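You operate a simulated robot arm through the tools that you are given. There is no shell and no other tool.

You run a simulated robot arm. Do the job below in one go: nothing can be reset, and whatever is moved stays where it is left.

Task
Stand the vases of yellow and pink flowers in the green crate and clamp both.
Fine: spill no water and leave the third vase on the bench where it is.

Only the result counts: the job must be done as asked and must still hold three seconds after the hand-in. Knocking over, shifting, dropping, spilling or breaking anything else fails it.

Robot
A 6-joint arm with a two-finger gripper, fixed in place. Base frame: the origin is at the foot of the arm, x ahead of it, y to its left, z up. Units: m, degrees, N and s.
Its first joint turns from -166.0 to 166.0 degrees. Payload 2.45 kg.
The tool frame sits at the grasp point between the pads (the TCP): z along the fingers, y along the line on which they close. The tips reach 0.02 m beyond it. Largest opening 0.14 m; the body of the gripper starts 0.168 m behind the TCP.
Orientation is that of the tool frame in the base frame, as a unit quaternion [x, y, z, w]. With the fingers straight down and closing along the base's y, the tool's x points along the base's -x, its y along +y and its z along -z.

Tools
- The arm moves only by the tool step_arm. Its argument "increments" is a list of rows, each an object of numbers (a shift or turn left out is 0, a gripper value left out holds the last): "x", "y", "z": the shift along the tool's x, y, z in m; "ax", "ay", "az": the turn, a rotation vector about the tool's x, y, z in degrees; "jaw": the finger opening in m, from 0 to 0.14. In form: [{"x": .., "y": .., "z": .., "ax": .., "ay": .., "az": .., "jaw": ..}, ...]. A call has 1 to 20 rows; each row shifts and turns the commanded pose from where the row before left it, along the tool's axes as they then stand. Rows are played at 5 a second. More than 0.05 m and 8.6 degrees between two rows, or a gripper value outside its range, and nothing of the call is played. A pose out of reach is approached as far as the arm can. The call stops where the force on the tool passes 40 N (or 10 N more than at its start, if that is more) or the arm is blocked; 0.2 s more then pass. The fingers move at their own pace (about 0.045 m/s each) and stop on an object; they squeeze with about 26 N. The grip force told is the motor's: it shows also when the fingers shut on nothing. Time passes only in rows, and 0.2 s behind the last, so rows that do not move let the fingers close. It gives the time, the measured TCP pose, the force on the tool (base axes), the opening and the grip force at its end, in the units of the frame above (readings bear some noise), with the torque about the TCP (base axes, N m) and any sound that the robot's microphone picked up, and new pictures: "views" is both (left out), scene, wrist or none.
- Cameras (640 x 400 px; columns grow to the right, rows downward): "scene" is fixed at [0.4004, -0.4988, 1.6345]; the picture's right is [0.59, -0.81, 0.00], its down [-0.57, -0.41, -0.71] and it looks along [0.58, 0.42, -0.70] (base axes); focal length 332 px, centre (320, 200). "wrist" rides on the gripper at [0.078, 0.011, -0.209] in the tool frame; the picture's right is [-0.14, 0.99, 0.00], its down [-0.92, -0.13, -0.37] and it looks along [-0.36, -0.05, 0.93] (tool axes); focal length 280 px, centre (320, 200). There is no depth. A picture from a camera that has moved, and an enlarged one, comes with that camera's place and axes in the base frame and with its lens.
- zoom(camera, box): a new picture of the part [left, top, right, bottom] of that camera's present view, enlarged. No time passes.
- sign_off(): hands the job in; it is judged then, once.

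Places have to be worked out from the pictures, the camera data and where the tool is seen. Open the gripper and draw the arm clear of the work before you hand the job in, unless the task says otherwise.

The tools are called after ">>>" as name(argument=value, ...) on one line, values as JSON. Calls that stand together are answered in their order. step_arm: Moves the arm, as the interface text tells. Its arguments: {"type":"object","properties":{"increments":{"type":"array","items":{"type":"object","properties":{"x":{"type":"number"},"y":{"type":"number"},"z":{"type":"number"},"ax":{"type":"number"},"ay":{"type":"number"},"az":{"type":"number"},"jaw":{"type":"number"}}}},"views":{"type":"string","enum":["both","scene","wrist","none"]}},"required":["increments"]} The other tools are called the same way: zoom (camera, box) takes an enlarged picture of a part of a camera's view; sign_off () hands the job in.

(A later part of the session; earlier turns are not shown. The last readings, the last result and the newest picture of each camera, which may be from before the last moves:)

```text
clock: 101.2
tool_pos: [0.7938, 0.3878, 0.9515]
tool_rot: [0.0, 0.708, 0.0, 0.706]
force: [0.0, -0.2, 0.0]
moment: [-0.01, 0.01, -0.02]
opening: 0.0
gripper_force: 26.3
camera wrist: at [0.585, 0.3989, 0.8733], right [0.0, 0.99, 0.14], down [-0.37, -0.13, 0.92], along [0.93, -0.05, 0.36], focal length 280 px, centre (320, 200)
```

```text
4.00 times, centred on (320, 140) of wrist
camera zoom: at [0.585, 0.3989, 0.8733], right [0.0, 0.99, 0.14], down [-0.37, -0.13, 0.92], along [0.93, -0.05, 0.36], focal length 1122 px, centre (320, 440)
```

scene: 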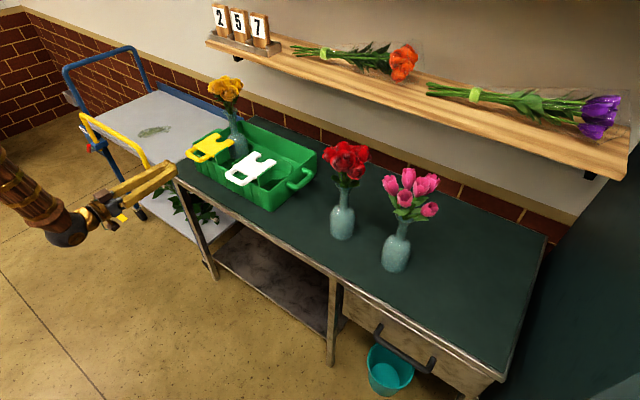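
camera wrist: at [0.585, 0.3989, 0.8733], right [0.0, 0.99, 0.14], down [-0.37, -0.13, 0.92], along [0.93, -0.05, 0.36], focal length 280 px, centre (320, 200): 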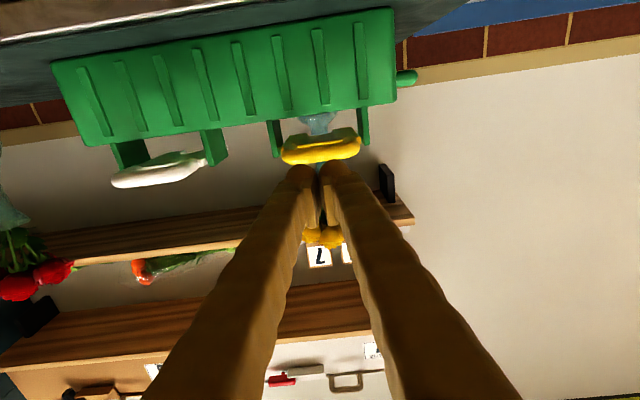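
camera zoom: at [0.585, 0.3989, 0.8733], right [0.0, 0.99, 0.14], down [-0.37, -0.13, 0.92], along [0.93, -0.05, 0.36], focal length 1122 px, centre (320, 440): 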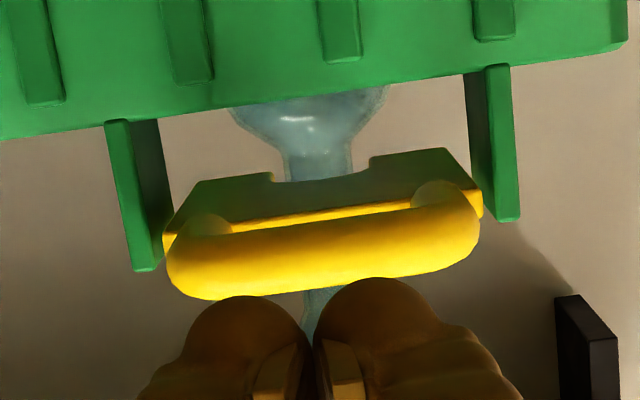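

The plate's underside (z about 0.934) lies right at the neck just above the shoulder, and neck and notch are aligned. The handle bar's centre is at z about 0.938 with its front at x about 0.88. I lower the tips to z 0.944 and come up to just before the bar.

>>> step_arm(increments=[{"x": 0.0075}, {"z": 0.02}, {"z": 0.02}, {"z": 0.018}, {"x": 0}, {"x": 0}], views="both")

>>> zoom(camera="wrist", box=[240, 70, 400, 170])

>>> zoom(camera="scene", box=[160, 100, 288, 180])

```text
clock: 102.6
tool_pos: [0.8519, 0.3888, 0.9437]
tool_rot: [0.001, 0.708, -0.001, 0.706]
force: [-0.4, -0.5, 0.2]
moment: [-0.01, 0.04, 0.01]
opening: 0.0002
gripper_force: 25.2
camera wrist: at [0.6428, 0.3983, 0.8664], right [0.0, 0.99, 0.14], down [-0.37, -0.13, 0.92], along [0.93, -0.05, 0.36], focal length 280 px, centre (320, 200)
```

scene: 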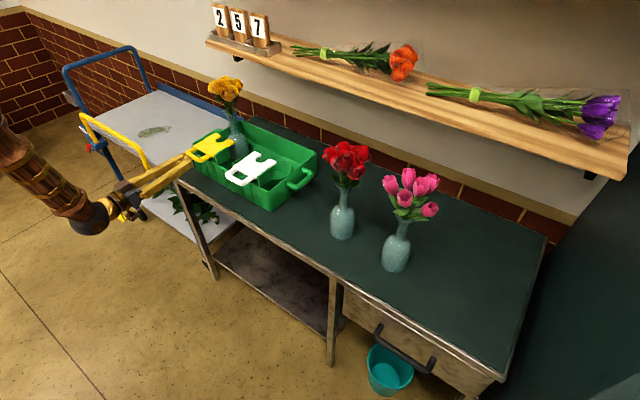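
wrist: 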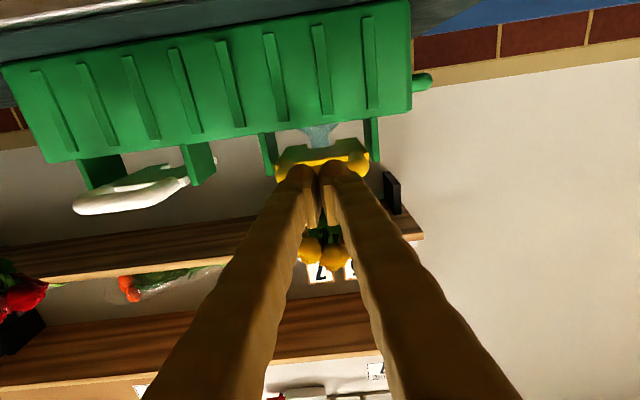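

```text
4.00 times, centred on (320, 120) of wrist
camera zoom: at [0.6428, 0.3983, 0.8664], right [0.0, 0.99, 0.14], down [-0.37, -0.13, 0.92], along [0.93, -0.05, 0.36], focal length 1122 px, centre (320, 520)
```

zoom: 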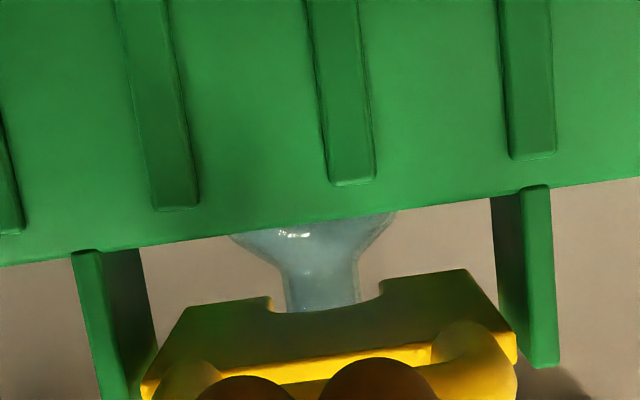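

```text
5.00 times, centred on (224, 140) of scene
camera zoom: at [0.4004, -0.4988, 1.6345], right [0.59, -0.81, 0.0], down [-0.57, -0.41, -0.71], along [0.58, 0.42, -0.7], focal length 1662 px, centre (800, 500)
```

zoom: 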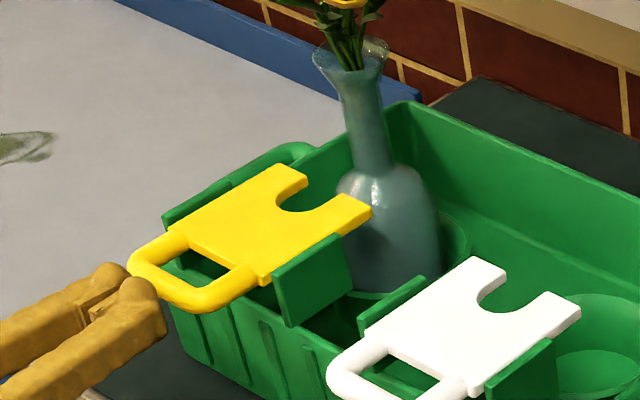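

The closed fingertips are just short of the bar, centred on it. I push gently 2 cm and read the force.

>>> step_arm(increments=[{"z": 0.005}, {"z": 0.005}, {"z": 0.005}, {"z": 0.005}, {"x": 0}], views="both")

>>> zoom(camera="scene", box=[160, 100, 288, 180])

```text
clock: 103.8
tool_pos: [0.8716, 0.3872, 0.9425]
tool_rot: [0.001, 0.708, -0.001, 0.706]
force: [-0.3, -0.2, 0.3]
moment: [0.03, -0.03, 0.0]
opening: 0.0001
gripper_force: 26.2
camera wrist: at [0.6632, 0.3985, 0.8655], right [0.0, 0.99, 0.14], down [-0.37, -0.13, 0.92], along [0.93, -0.05, 0.36], focal length 280 px, centre (320, 200)
```

scene: 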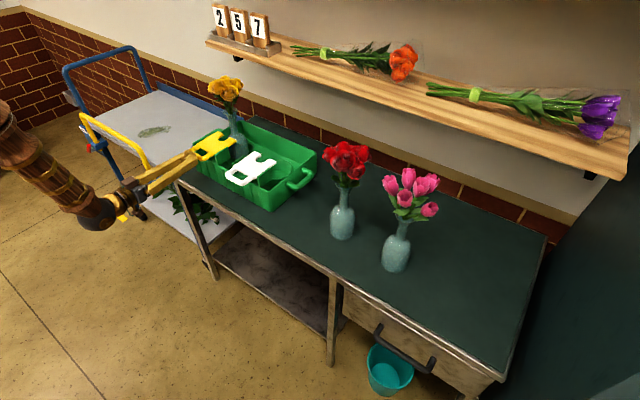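
wrist: 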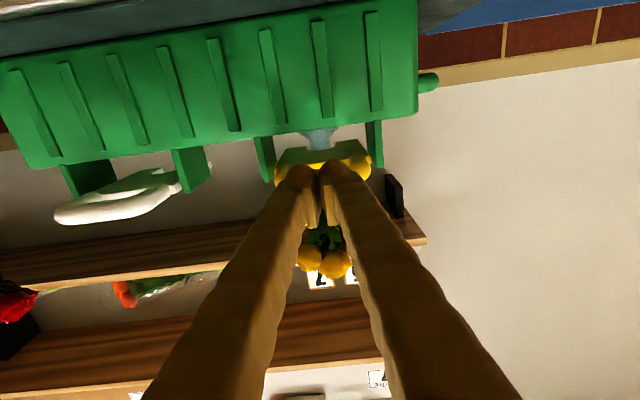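

```text
5.00 times, centred on (224, 140) of scene
camera zoom: at [0.4004, -0.4988, 1.6345], right [0.59, -0.81, 0.0], down [-0.57, -0.41, -0.71], along [0.58, 0.42, -0.7], focal length 1662 px, centre (800, 500)
```

zoom: 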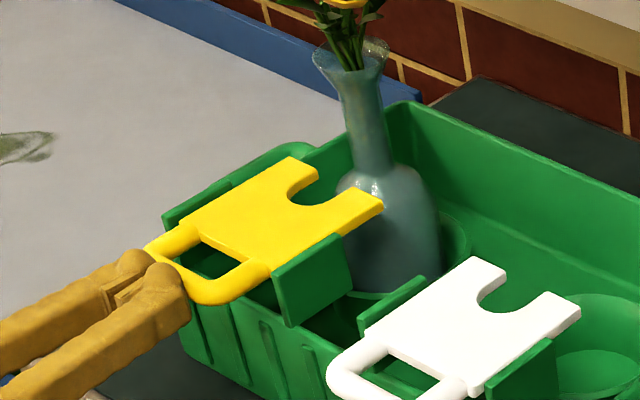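

The fork slides easily and nothing else moved. I push on 4 cm in small steps, watching for force or sound.

>>> step_arm(increments=[{"z": 0.005}, {"z": 0.005}, {"z": 0.005}, {"z": 0.005}, {"z": 0.005}, {"z": 0.005}, {"z": 0.005}, {"z": 0.005}, {"x": 0}], views="both")

>>> zoom(camera="scene", box=[160, 100, 288, 180])

>>> zoom(camera="wrist", box=[240, 70, 400, 170])

```text
clock: 105.8
tool_pos: [0.9112, 0.3865, 0.9427]
tool_rot: [0.001, 0.708, 0.0, 0.706]
force: [0.5, -0.1, -0.6]
moment: [0.04, 0.01, 0.0]
opening: 0.0
gripper_force: 26.1
camera wrist: at [0.7031, 0.3984, 0.8655], right [0.0, 0.99, 0.14], down [-0.37, -0.13, 0.92], along [0.93, -0.05, 0.36], focal length 280 px, centre (320, 200)
```

scene: 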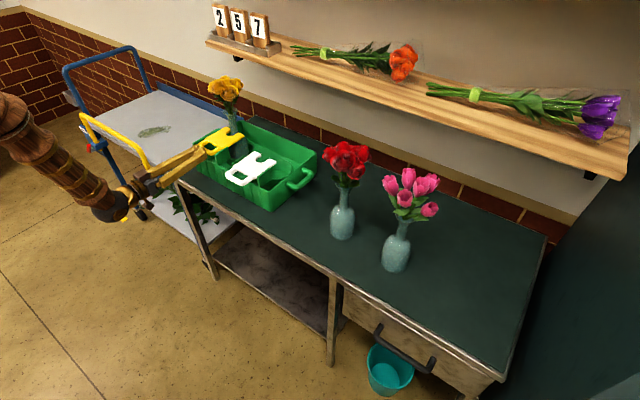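
wrist: 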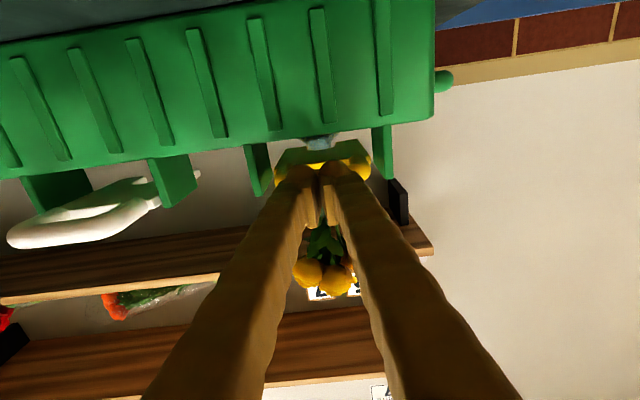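

```text
5.00 times, centred on (224, 140) of scene
camera zoom: at [0.4004, -0.4988, 1.6345], right [0.59, -0.81, 0.0], down [-0.57, -0.41, -0.71], along [0.58, 0.42, -0.7], focal length 1662 px, centre (800, 500)
```

zoom: 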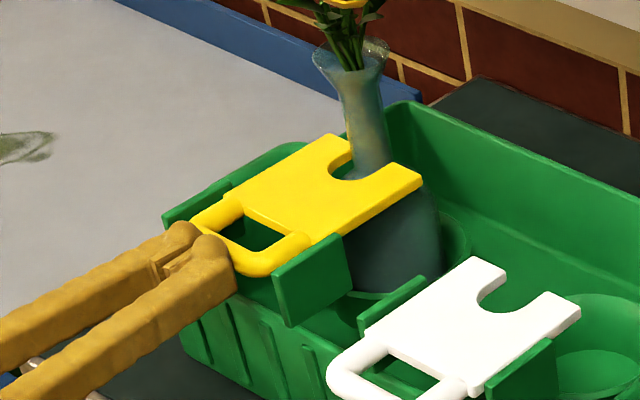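

```text
4.00 times, centred on (320, 120) of wrist
camera zoom: at [0.7031, 0.3984, 0.8655], right [0.0, 0.99, 0.14], down [-0.37, -0.13, 0.92], along [0.93, -0.05, 0.36], focal length 1122 px, centre (320, 520)
```

zoom: 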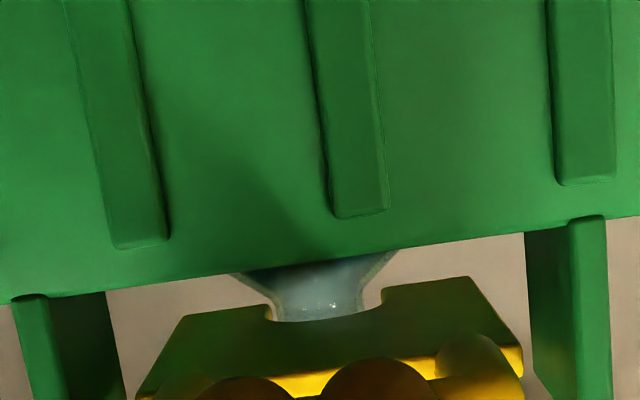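

The prongs are passing the neck on both sides with no vase movement. I push on in 3 mm steps for 12 mm.

>>> step_arm(increments=[{"z": 0.003}, {"z": 0.003}, {"z": 0.003}, {"z": 0.003}, {"x": 0}], views="scene")

>>> zoom(camera="scene", box=[180, 100, 276, 160])

```text
clock: 107.0
tool_pos: [0.9238, 0.3872, 0.9441]
tool_rot: [0.001, 0.708, -0.001, 0.707]
force: [-0.1, 0.1, 0.0]
moment: [-0.01, 0.02, 0.0]
opening: 0.0
gripper_force: 26.1
```

scene: 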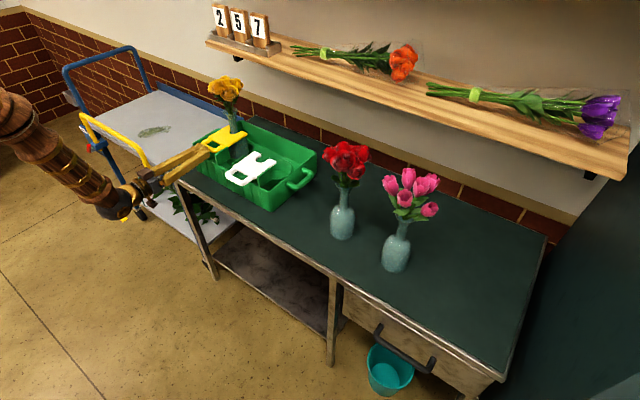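

```text
6.67 times, centred on (228, 130) of scene
camera zoom: at [0.4004, -0.4988, 1.6345], right [0.59, -0.81, 0.0], down [-0.57, -0.41, -0.71], along [0.58, 0.42, -0.7], focal length 2217 px, centre (933, 667)
```

zoom: 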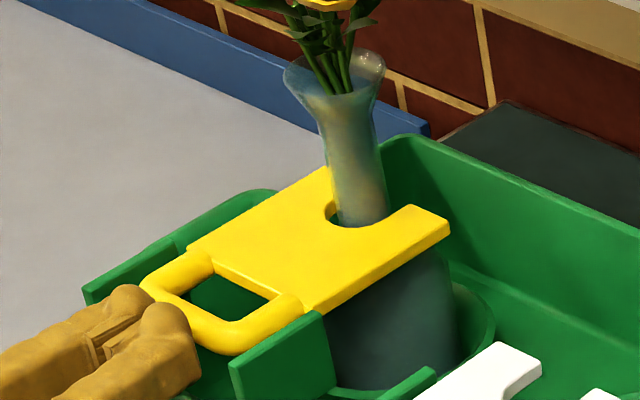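

A small gap of roughly 5 mm remains between notch and neck, with no force yet. I go on in 2 mm steps, watching the force.

>>> step_arm(increments=[{"z": 0.002}, {"z": 0.002}, {"x": 0}], views="none")

>>> zoom(camera="scene", box=[180, 100, 276, 160])

```text
clock: 107.8
tool_pos: [0.9274, 0.3876, 0.9432]
tool_rot: [0.001, 0.708, -0.001, 0.706]
force: [-1.0, -0.2, -0.1]
moment: [0.03, 0.01, -0.01]
opening: 0.0
gripper_force: 26.3
```

```text
6.67 times, centred on (228, 130) of scene
camera zoom: at [0.4004, -0.4988, 1.6345], right [0.59, -0.81, 0.0], down [-0.57, -0.41, -0.71], along [0.58, 0.42, -0.7], focal length 2217 px, centre (933, 667)
```

zoom: 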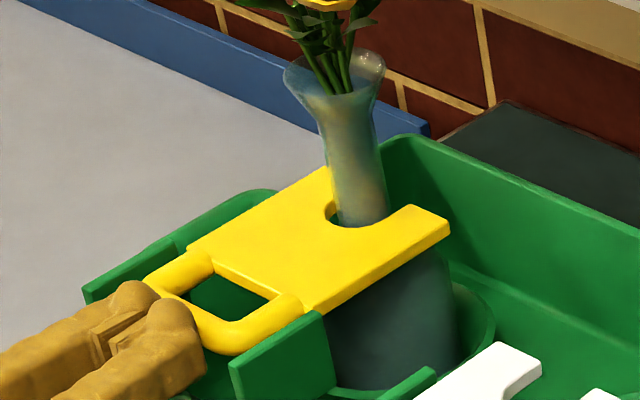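

The fork did not move in this step although the fingers advanced; perhaps it had coasted slightly ahead and the tips have just caught up (−1 N). I push 2 mm more at a time and read the force.

>>> step_arm(increments=[{"z": 0.002}, {"x": 0}], views="none")

>>> zoom(camera="scene", box=[180, 100, 276, 160])

>>> zoom(camera="wrist", box=[240, 90, 400, 190])

```text
clock: 108.4
tool_pos: [0.9301, 0.3877, 0.9423]
tool_rot: [0.001, 0.708, 0.0, 0.706]
force: [-20.5, 4.3, 5.8]
moment: [0.07, -0.05, 0.19]
opening: 0.0059
gripper_force: 25.7
```

```text
6.67 times, centred on (228, 130) of scene
camera zoom: at [0.4004, -0.4988, 1.6345], right [0.59, -0.81, 0.0], down [-0.57, -0.41, -0.71], along [0.58, 0.42, -0.7], focal length 2217 px, centre (933, 667)
```

zoom: 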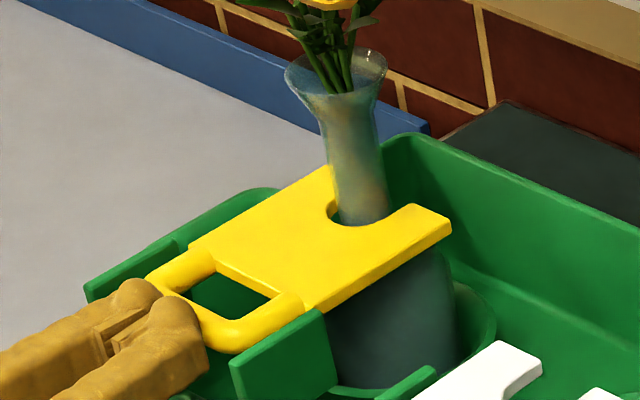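

```text
4.00 times, centred on (320, 140) of wrist
camera zoom: at [0.7208, 0.3989, 0.8651], right [0.0, 0.99, 0.14], down [-0.37, -0.13, 0.92], along [0.93, -0.05, 0.36], focal length 1122 px, centre (320, 440)
```

zoom: 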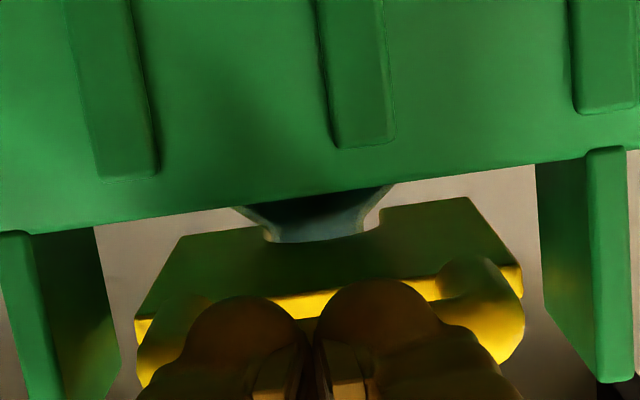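

Force jumped to −20 N with no more fork travel: it is at its end stop, with the neck inside the notch. I back off at once and check that the crate and vase are in place.

>>> step_arm(increments=[{"z": -0.004}, {"z": -0.01}, {"z": -0.02}, {"z": -0.02}, {"x": 0}, {"x": 0}], views="both")

>>> zoom(camera="scene", box=[180, 100, 276, 160])

>>> zoom(camera="scene", box=[160, 100, 320, 200])

>>> zoom(camera="wrist", box=[240, 90, 400, 190])

```text
clock: 109.8
tool_pos: [0.8777, 0.3891, 0.9434]
tool_rot: [0.001, 0.708, -0.001, 0.706]
force: [-0.1, 0.0, 0.3]
moment: [-0.03, -0.03, 0.01]
opening: 0.0
gripper_force: 25.8
camera wrist: at [0.6682, 0.4003, 0.8655], right [0.0, 0.99, 0.14], down [-0.37, -0.13, 0.92], along [0.93, -0.05, 0.36], focal length 280 px, centre (320, 200)
```

scene: 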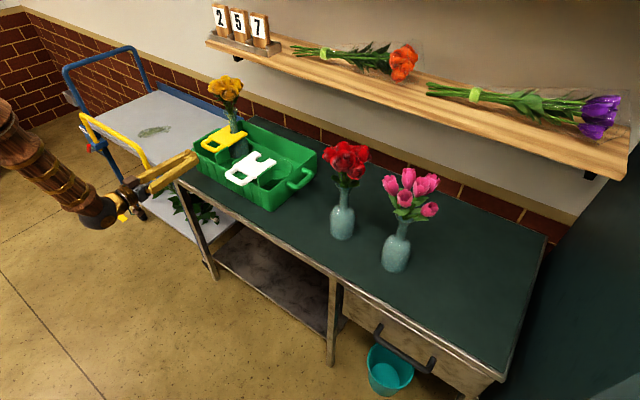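
wrist: 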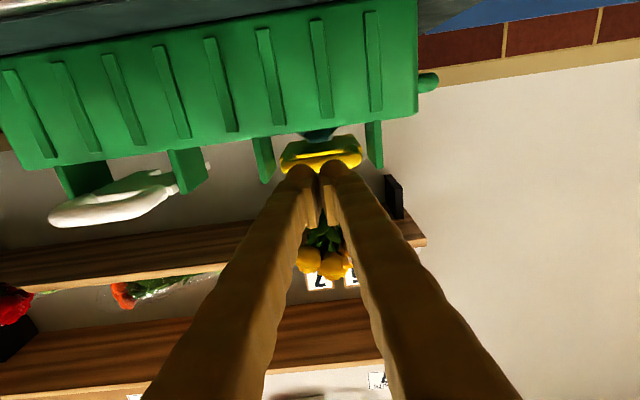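

```text
6.67 times, centred on (228, 130) of scene
camera zoom: at [0.4004, -0.4988, 1.6345], right [0.59, -0.81, 0.0], down [-0.57, -0.41, -0.71], along [0.58, 0.42, -0.7], focal length 2217 px, centre (933, 667)
```

zoom: 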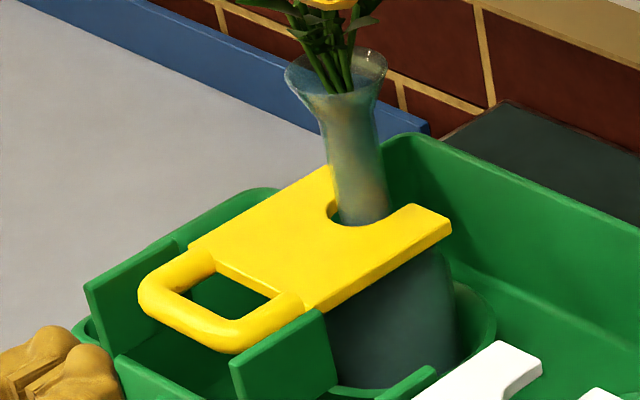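

```text
4.00 times, centred on (240, 150) of scene
camera zoom: at [0.4004, -0.4988, 1.6345], right [0.59, -0.81, 0.0], down [-0.57, -0.41, -0.71], along [0.58, 0.42, -0.7], focal length 1330 px, centre (640, 400)
```

zoom: 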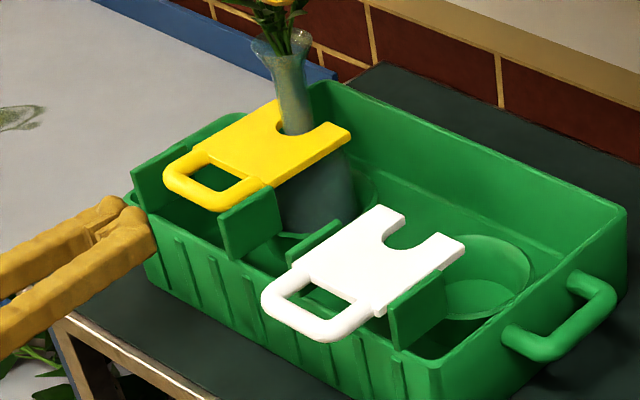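

```text
4.00 times, centred on (320, 140) of wrist
camera zoom: at [0.6682, 0.4003, 0.8655], right [0.0, 0.99, 0.14], down [-0.37, -0.13, 0.92], along [0.93, -0.05, 0.36], focal length 1122 px, centre (320, 440)
```

zoom: 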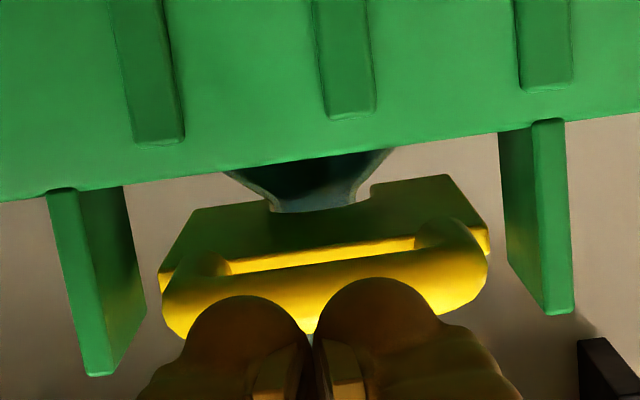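

The yellow fork stays closed around the neck; the notch centre (x about 1.082) coincides with the socket axis, so that end stop is the clamped position. Now I back away, return to the 25-degree pitch, rise and travel to the pink vase.

>>> step_arm(increments=[{"z": -0.026}, {"z": -0.026}, {"z": -0.026}, {"ay": 5}, {"ay": 5}, {"ay": 5}, {"ay": 5}, {"ay": 5}, {"x": -0.03625, "z": -0.0169}, {"x": -0.03625, "z": -0.0169}, {"x": -0.03625, "z": -0.0169}, {"x": -0.03625, "z": -0.0169}, {"x": -0.03625, "z": -0.0169}, {"x": 0, "jaw": 0.1}, {"x": 0}], views="none")

>>> step_arm(increments=[{"y": -0.02}, {"y": -0.035}, {"y": -0.04}, {"y": -0.04}, {"y": -0.04}, {"y": -0.04}, {"y": -0.04}, {"y": -0.04}, {"y": -0.04}, {"y": -0.04}, {"y": -0.04}, {"y": -0.04}, {"y": -0.04}, {"y": -0.04}, {"y": -0.04}, {"y": -0.04}, {"y": -0.04}, {"y": -0.04}, {"y": -0.035}, {"y": 0}], views="both")

```text
clock: 113.0
tool_pos: [0.7962, 0.3893, 1.1444]
tool_rot: [0.001, 0.844, -0.001, 0.536]
force: [-0.4, -0.3, -0.5]
moment: [0.0, 0.0, 0.03]
opening: 0.052
gripper_force: 0.0
```

```text
clock: 117.2
tool_pos: [0.7956, -0.3413, 1.1443]
tool_rot: [0.001, 0.844, -0.001, 0.536]
force: [-0.2, 0.5, 0.1]
moment: [-0.01, -0.02, -0.02]
opening: 0.0996
gripper_force: 0.2
camera wrist: at [0.5745, -0.3316, 1.1614], right [0.06, 0.99, 0.12], down [0.06, -0.13, 0.99], along [1.0, -0.05, -0.07], focal length 280 px, centre (320, 200)
```

scene: 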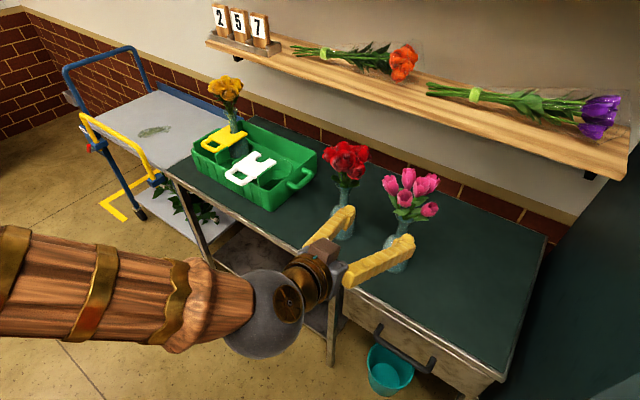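
wrist: 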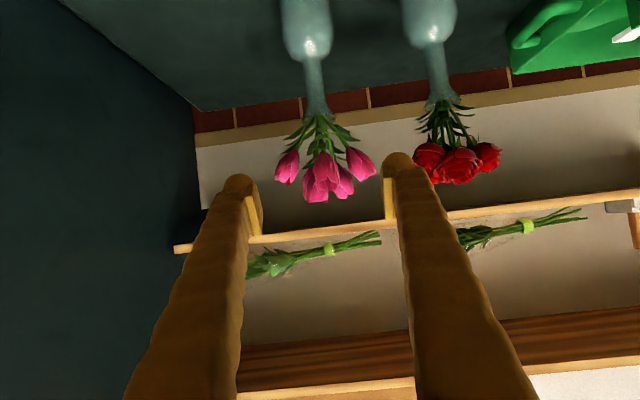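

I'm in front of the pink vase. I lower to grasp height and measure its neck.

>>> step_arm(increments=[{"x": 0.02825, "z": 0.01317}, {"x": 0.02825, "z": 0.01317}, {"x": 0.02825, "z": 0.01317}, {"x": 0.02825, "z": 0.01317}, {"x": 0.02825, "z": 0.01317}, {"x": 0.02825, "z": 0.01317}, {"x": 0}, {"x": 0}], views="both")

>>> zoom(camera="wrist", box=[200, 60, 440, 210])

>>> zoom(camera="wrist", box=[280, 150, 376, 250])

```text
clock: 119.0
tool_pos: [0.7948, -0.3419, 0.956]
tool_rot: [0.0, 0.844, 0.0, 0.536]
force: [-0.7, 0.6, -0.3]
moment: [0.02, -0.03, -0.01]
opening: 0.0998
gripper_force: 0.0
camera wrist: at [0.5738, -0.3308, 0.9739], right [0.06, 0.99, 0.12], down [0.06, -0.13, 0.99], along [1.0, -0.05, -0.07], focal length 280 px, centre (320, 200)
```

scene: 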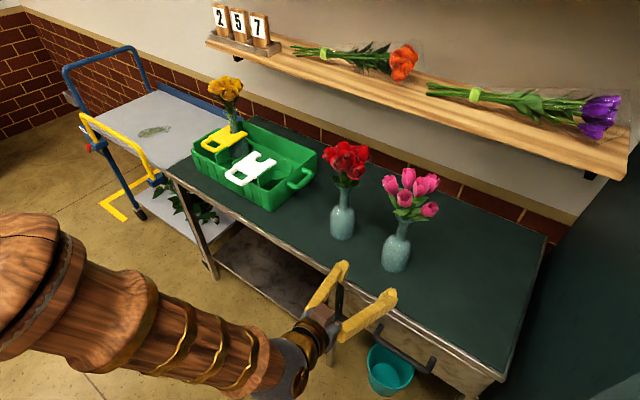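
wrist: 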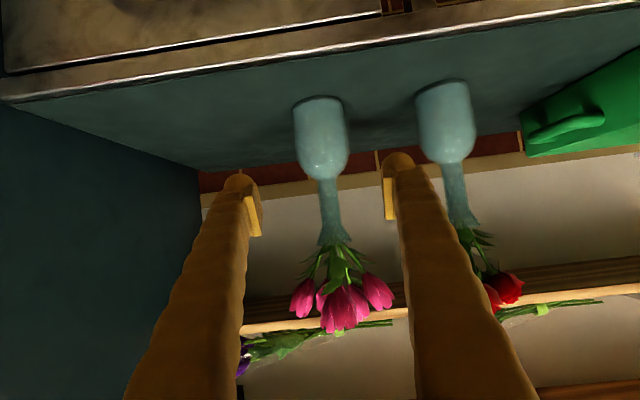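

```text
2.67 times, centred on (320, 135) of wrist
camera zoom: at [0.5738, -0.3308, 0.9739], right [0.06, 0.99, 0.12], down [0.06, -0.13, 0.99], along [1.0, -0.05, -0.07], focal length 748 px, centre (320, 373)
```

zoom: 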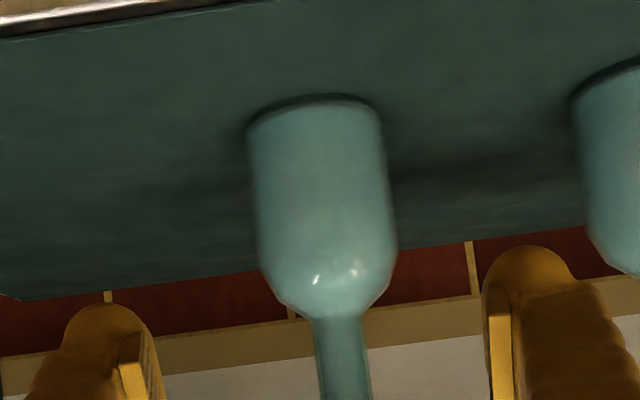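

```text
4.00 times, centred on (328, 200) of wrist
camera zoom: at [0.5738, -0.3308, 0.9739], right [0.06, 0.99, 0.12], down [0.06, -0.13, 0.99], along [1.0, -0.05, -0.07], focal length 1122 px, centre (288, 200)
```

zoom: 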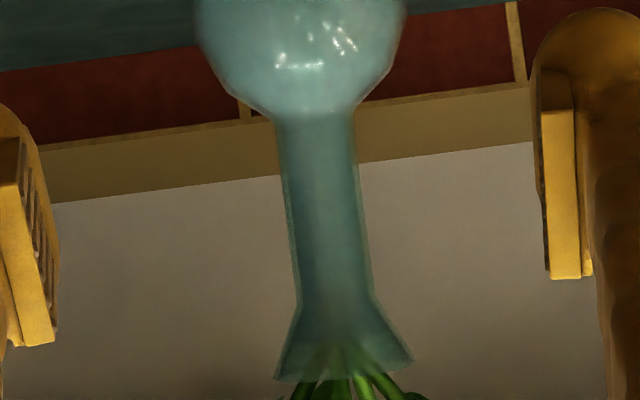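

The pink neck is at about y −0.338, x about 0.993. I shift left 3.5 mm and advance 0.13 m, then check again.

>>> step_arm(increments=[{"x": -0.00917, "y": 0.0035, "z": 0.01967}, {"x": -0.00917, "z": 0.01967}, {"x": -0.00917, "z": 0.01967}, {"x": -0.00917, "z": 0.01967}, {"x": -0.00917, "z": 0.01967}, {"x": -0.00917, "z": 0.01967}, {"x": 0}, {"x": 0}], views="both")

>>> zoom(camera="wrist", box=[240, 130, 400, 230])

>>> zoom(camera="scene", box=[310, 140, 470, 300])

```text
clock: 120.8
tool_pos: [0.9266, -0.3397, 0.9565]
tool_rot: [0.001, 0.844, 0.0, 0.536]
force: [-0.4, -0.2, -0.6]
moment: [-0.03, 0.01, 0.0]
opening: 0.1001
gripper_force: 0.0
camera wrist: at [0.7046, -0.3278, 0.9741], right [0.06, 0.99, 0.12], down [0.06, -0.13, 0.99], along [1.0, -0.05, -0.07], focal length 280 px, centre (320, 200)
```

scene: 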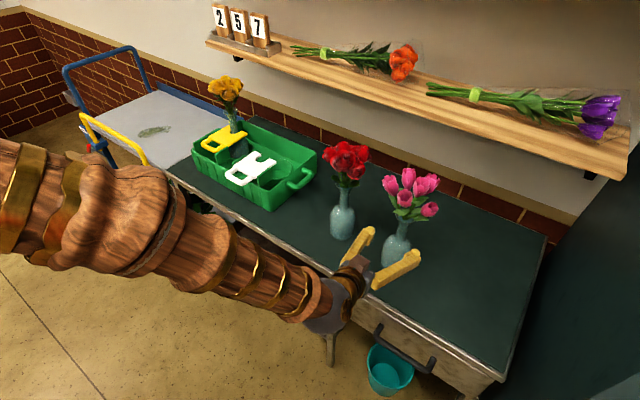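
wrist: 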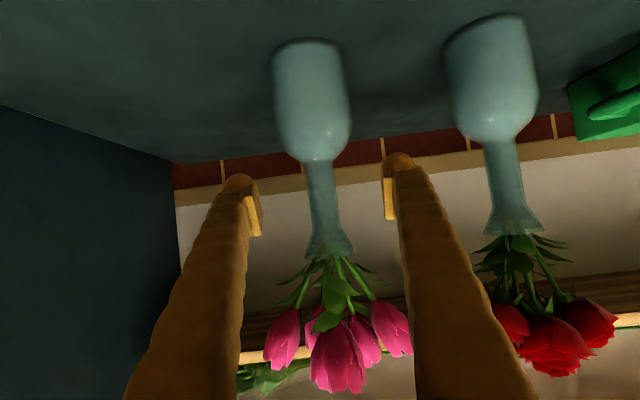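

```text
4.00 times, centred on (320, 180) of wrist
camera zoom: at [0.7046, -0.3278, 0.9741], right [0.06, 0.99, 0.12], down [0.06, -0.13, 0.99], along [1.0, -0.05, -0.07], focal length 1122 px, centre (320, 280)
```

zoom: 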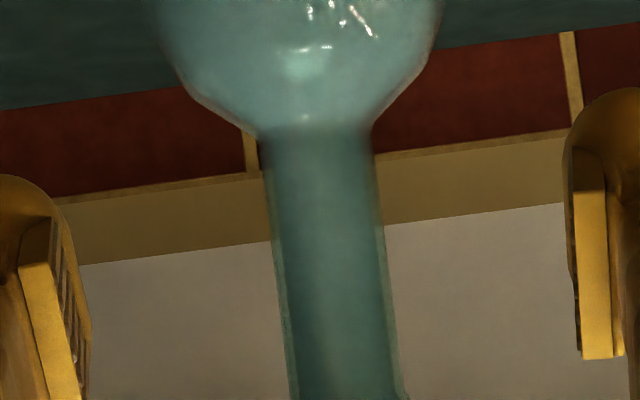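

```text
2.50 times, centred on (390, 220) of scene
camera zoom: at [0.4004, -0.4988, 1.6345], right [0.59, -0.81, 0.0], down [-0.57, -0.41, -0.71], along [0.58, 0.42, -0.7], focal length 831 px, centre (145, 150)
```

zoom: 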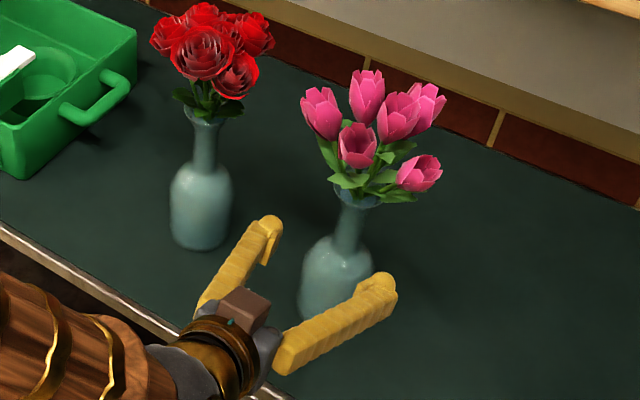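

The neck is centred laterally (about −0.339). I advance another 0.055 m and narrow to 0.05 to measure the depth precisely.

>>> step_arm(increments=[{"x": -0.00581, "z": 0.01246}, {"x": -0.00581, "z": 0.01246}, {"x": -0.00581, "z": 0.01246}, {"x": -0.00581, "z": 0.01246}, {"x": 0, "jaw": 0.07}, {"x": 0, "jaw": 0.05}, {"x": 0}, {"x": 0}], views="wrist")

>>> zoom(camera="wrist", box=[250, 130, 410, 230])

>>> zoom(camera="scene", box=[330, 150, 458, 290])

```text
clock: 122.6
tool_pos: [0.9817, -0.3401, 0.954]
tool_rot: [0.001, 0.845, -0.001, 0.536]
force: [0.2, 0.3, -0.5]
moment: [0.03, 0.0, 0.02]
opening: 0.0501
gripper_force: 0.1
camera wrist: at [0.7598, -0.3285, 0.9722], right [0.06, 0.99, 0.12], down [0.06, -0.13, 0.99], along [1.0, -0.05, -0.07], focal length 280 px, centre (320, 200)
```

wrist: 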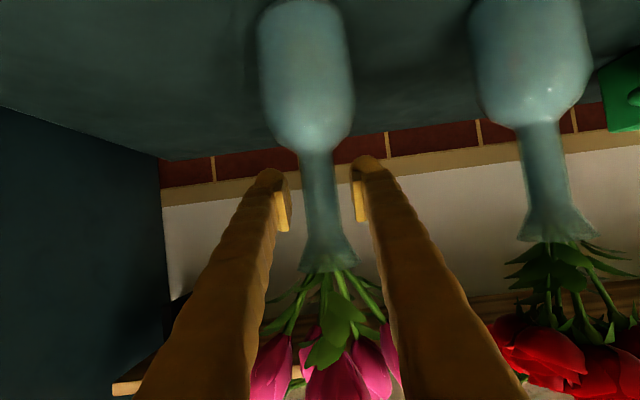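

```text
4.00 times, centred on (330, 180) of wrist
camera zoom: at [0.7598, -0.3285, 0.9722], right [0.06, 0.99, 0.12], down [0.06, -0.13, 0.99], along [1.0, -0.05, -0.07], focal length 1122 px, centre (280, 280)
```

zoom: 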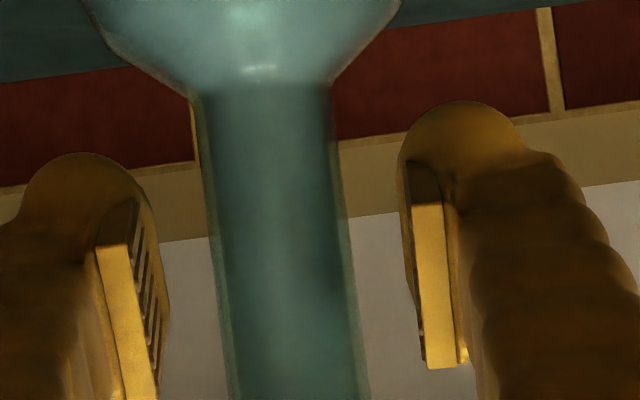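

```text
2.86 times, centred on (394, 220) of scene
camera zoom: at [0.4004, -0.4988, 1.6345], right [0.59, -0.81, 0.0], down [-0.57, -0.41, -0.71], along [0.58, 0.42, -0.7], focal length 950 px, centre (109, 143)
```

zoom: 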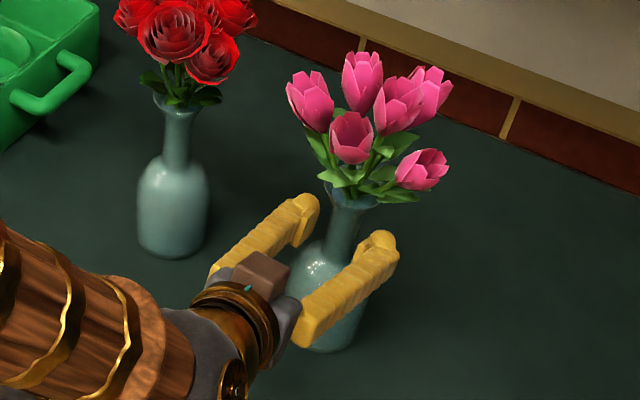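

The neck is laterally centred and about 5 mm beyond the TCP. I advance 6 mm and close gently.

>>> step_arm(increments=[{"x": -0.00254, "z": 0.00544}, {"x": 0, "jaw": 0.044}, {"x": 0, "jaw": 0.04}, {"x": 0, "jaw": 0.036}, {"x": 0, "jaw": 0.034}, {"x": 0, "jaw": 0.032}, {"x": 0, "jaw": 0.03}, {"x": 0, "jaw": 0.028}, {"x": 0, "jaw": 0.024}, {"x": 0, "jaw": 0.015}, {"x": 0, "jaw": 0.0}, {"x": 0}, {"x": 0}, {"x": 0}], views="both")

>>> zoom(camera="wrist", box=[250, 130, 410, 230])

```text
clock: 125.6
tool_pos: [0.9885, -0.3402, 0.9551]
tool_rot: [0.002, 0.844, -0.001, 0.536]
force: [0.3, -0.8, -1.2]
moment: [0.05, -0.05, -0.02]
opening: 0.0289
gripper_force: 26.7
camera wrist: at [0.7658, -0.3285, 0.9726], right [0.06, 0.99, 0.12], down [0.06, -0.13, 0.99], along [1.0, -0.05, -0.07], focal length 280 px, centre (320, 200)
```

scene: 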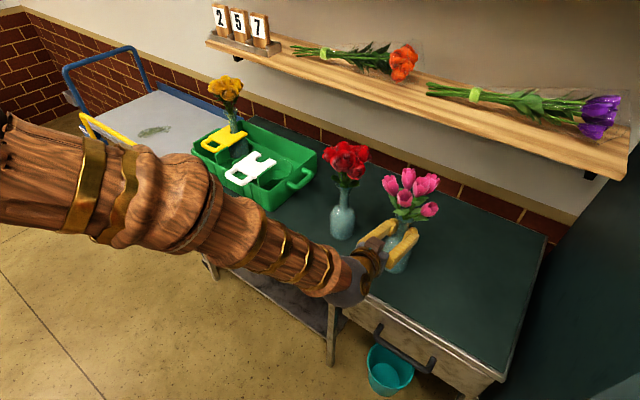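
wrist: 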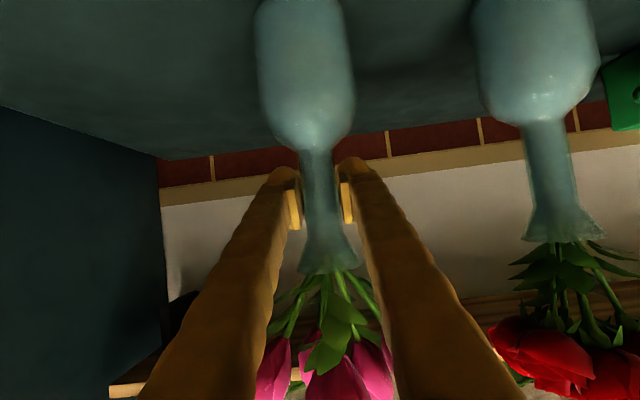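

```text
4.00 times, centred on (330, 180) of wrist
camera zoom: at [0.7658, -0.3285, 0.9726], right [0.06, 0.99, 0.12], down [0.06, -0.13, 0.99], along [1.0, -0.05, -0.07], focal length 1122 px, centre (280, 280)
```

zoom: 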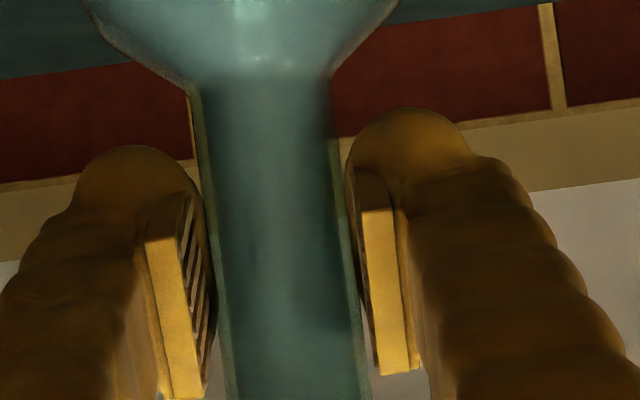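

Pink's neck is held at 28.9 mm with 27 N, still upright. I lift 2 cm slowly and check.

>>> step_arm(increments=[{"x": -0.0018, "z": -0.00085}, {"x": -0.0036, "z": -0.0017}, {"x": -0.0054, "z": -0.00254}, {"x": -0.0045, "z": -0.0021}, {"x": -0.0027, "z": -0.00127}, {"x": 0}, {"x": 0}], views="both")

>>> zoom(camera="wrist", box=[250, 130, 410, 230])

```text
clock: 127.2
tool_pos: [0.9883, -0.3393, 0.975]
tool_rot: [0.002, 0.844, -0.001, 0.536]
force: [0.1, 0.5, -7.4]
moment: [0.01, 0.07, -0.01]
opening: 0.0288
gripper_force: 25.7
camera wrist: at [0.7663, -0.328, 0.9932], right [0.06, 0.99, 0.12], down [0.06, -0.13, 0.99], along [1.0, -0.05, -0.07], focal length 280 px, centre (320, 200)
```

scene: 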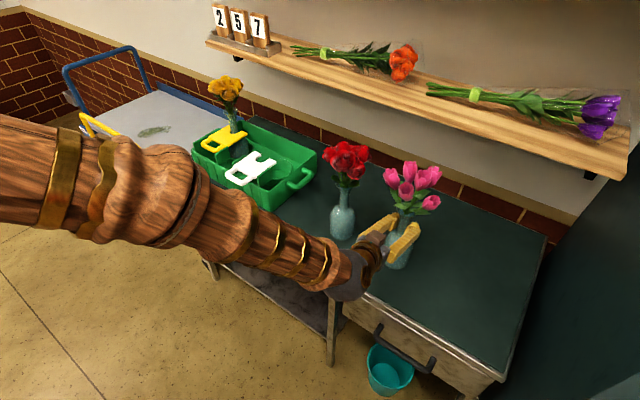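
wrist: 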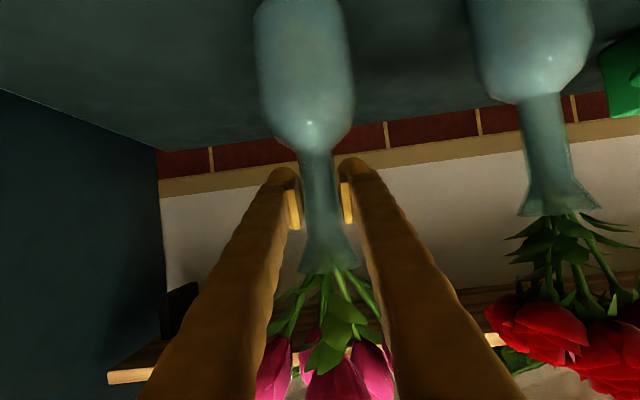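

```text
4.00 times, centred on (330, 180) of wrist
camera zoom: at [0.7663, -0.328, 0.9932], right [0.06, 0.99, 0.12], down [0.06, -0.13, 0.99], along [1.0, -0.05, -0.07], focal length 1122 px, centre (280, 280)
```

zoom: 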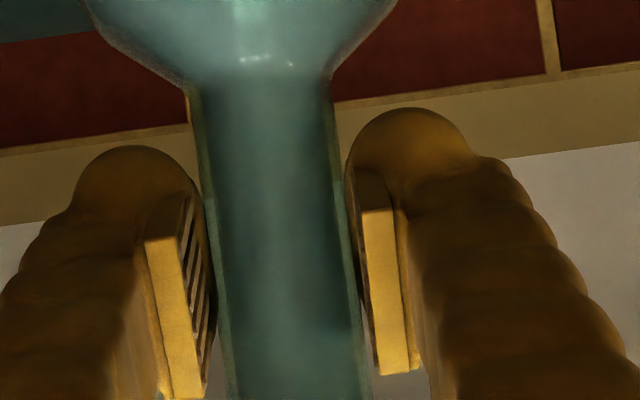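

Held firmly, 7.4 N, no slip. I raise the pink vase as I did the yellow one.

>>> step_arm(increments=[{"x": -0.00363, "z": -0.00169}, {"x": -0.00725, "z": -0.00338}, {"x": -0.01088, "z": -0.00507}, {"x": -0.0145, "z": -0.00676}, {"x": -0.0145, "z": -0.00676}, {"x": -0.0145, "z": -0.00676}, {"x": -0.0145, "z": -0.00676}, {"x": -0.0145, "z": -0.00676}, {"x": -0.0145, "z": -0.00676}, {"x": -0.0145, "z": -0.00676}, {"x": -0.0145, "z": -0.00676}, {"x": -0.01088, "z": -0.00507}, {"x": -0.00725, "z": -0.00338}, {"x": -0.00363, "z": -0.00169}, {"x": 0}], views="scene")

>>> step_arm(increments=[{"x": 0.00211, "z": -0.00453}, {"x": 0.00423, "z": -0.00906}, {"x": 0.00634, "z": -0.01359}, {"x": 0.00845, "z": -0.01813}, {"x": 0.00845, "z": -0.01813}, {"x": 0.00845, "z": -0.01813}, {"x": 0.00845, "z": -0.01813}, {"x": 0.00845, "z": -0.01813}, {"x": 0.00845, "z": -0.01813}, {"x": 0.00634, "z": -0.01359}, {"x": 0.00423, "z": -0.00906}, {"x": 0.00423, "z": -0.00906}, {"x": 0.00211, "z": -0.00453}, {"x": 0}], views="scene")

```text
clock: 130.4
tool_pos: [0.9886, -0.3408, 1.1516]
tool_rot: [0.001, 0.844, 0.0, 0.536]
force: [0.4, 0.1, -6.7]
moment: [-0.01, 0.09, -0.02]
opening: 0.0288
gripper_force: 25.5
```

scene: 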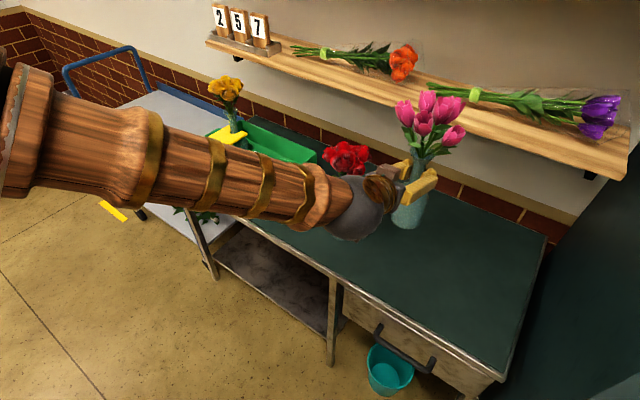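

```text
clock: 133.4
tool_pos: [0.7992, -0.3398, 1.1533]
tool_rot: [0.0, 0.844, 0.0, 0.536]
force: [-0.1, -0.9, -7.0]
moment: [0.02, 0.07, 0.01]
opening: 0.0289
gripper_force: 25.9
```

scene: 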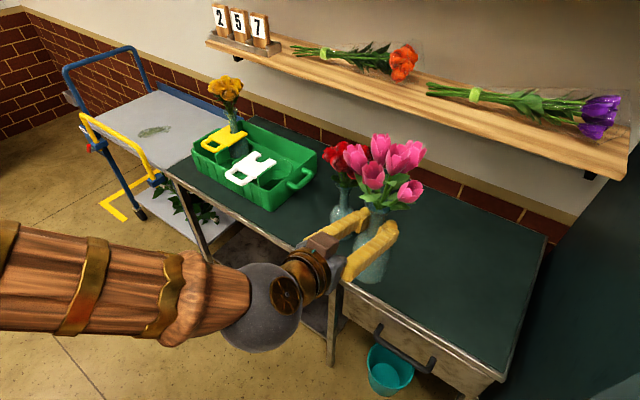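

Pink is clear in front of the others. I carry it left with the same gentle speed profile.

>>> step_arm(increments=[{"y": 0.005}, {"y": 0.01}, {"y": 0.016}, {"y": 0.02}, {"y": 0.02}, {"y": 0.02}, {"y": 0.02}, {"y": 0.02}, {"y": 0.02}, {"y": 0.02}, {"y": 0.02}, {"y": 0.02}, {"y": 0.02}, {"y": 0.02}, {"y": 0.02}, {"y": 0.02}, {"y": 0.016}, {"y": 0.01}, {"y": 0.005}, {"y": 0}], views="scene")

>>> step_arm(increments=[{"y": 0.005}, {"y": 0.01}, {"y": 0.015}, {"y": 0.018}, {"y": 0.018}, {"y": 0.018}, {"y": 0.018}, {"y": 0.018}, {"y": 0.018}, {"y": 0.018}, {"y": 0.018}, {"y": 0.015}, {"y": 0.012}, {"y": 0.008}, {"y": 0.005}, {"y": 0}], views="both")

```text
clock: 137.6
tool_pos: [0.7994, -0.0168, 1.1537]
tool_rot: [0.002, 0.844, -0.002, 0.536]
force: [0.5, -0.5, -7.1]
moment: [-0.02, 0.07, 0.0]
opening: 0.0285
gripper_force: 25.9
```

scene: 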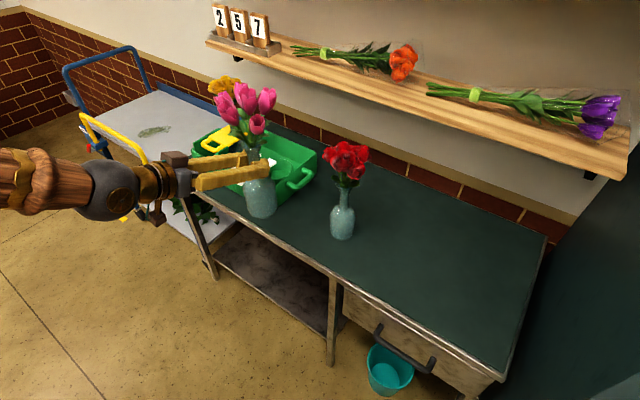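

```text
clock: 141.0
tool_pos: [0.7988, 0.1973, 1.1527]
tool_rot: [0.001, 0.844, 0.0, 0.536]
force: [0.2, 0.2, -7.1]
moment: [-0.04, 0.05, 0.0]
opening: 0.0285
gripper_force: 26.2
camera wrist: at [0.5775, 0.2087, 1.1715], right [0.06, 0.99, 0.12], down [0.06, -0.13, 0.99], along [1.0, -0.05, -0.07], focal length 280 px, centre (320, 200)
```

scene: 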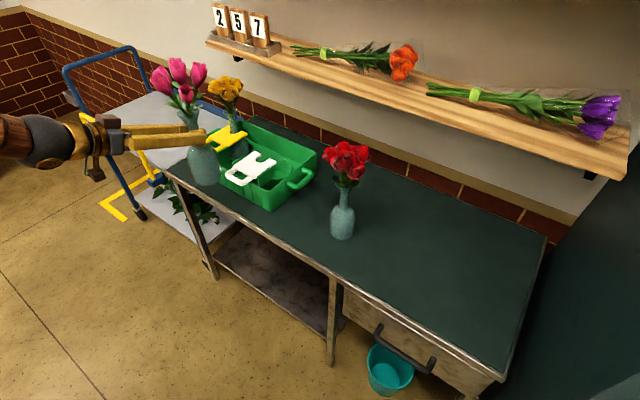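
wrist: 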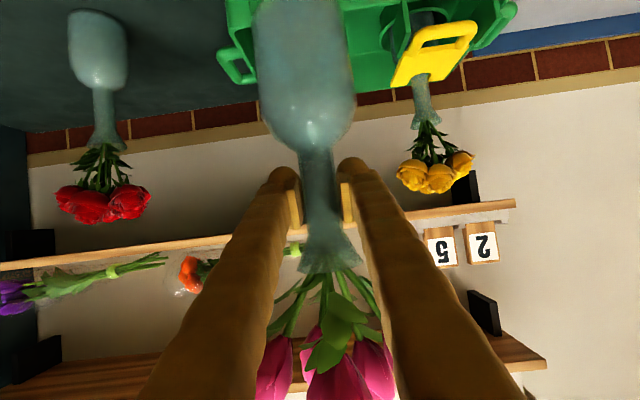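

I overshot y slightly (0.197 against 0.185), to be corrected. First I check how far the tulips reach ahead of the neck, for the shelf clearance.

>>> zoom(camera="scene", box=[130, 40, 258, 200])

>>> zoom(camera="scene", box=[200, 120, 328, 200])

```text
2.50 times, centred on (194, 120) of scene
camera zoom: at [0.4004, -0.4988, 1.6345], right [0.59, -0.81, 0.0], down [-0.57, -0.41, -0.71], along [0.58, 0.42, -0.7], focal length 831 px, centre (635, 400)
```

zoom: 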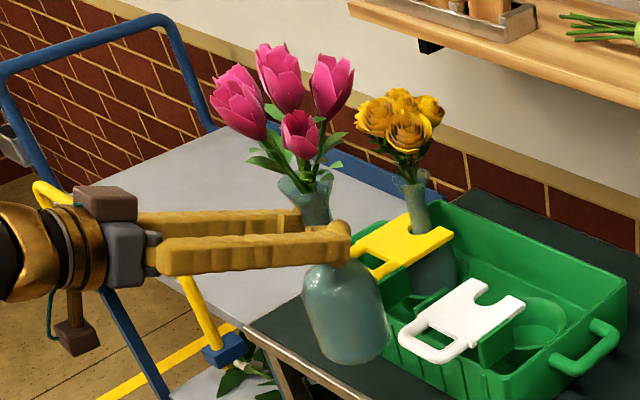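

```text
5.00 times, centred on (264, 160) of scene
camera zoom: at [0.4004, -0.4988, 1.6345], right [0.59, -0.81, 0.0], down [-0.57, -0.41, -0.71], along [0.58, 0.42, -0.7], focal length 1662 px, centre (600, 400)
```

zoom: 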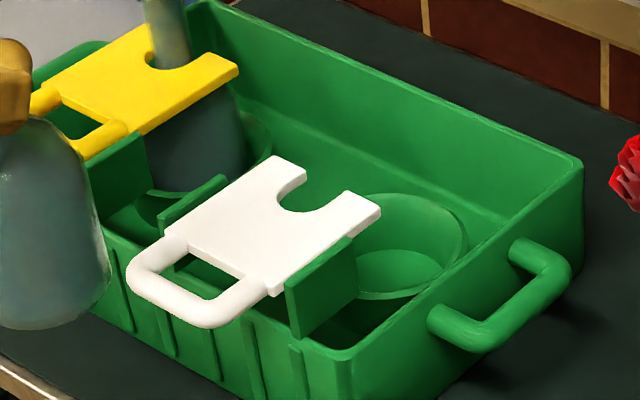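

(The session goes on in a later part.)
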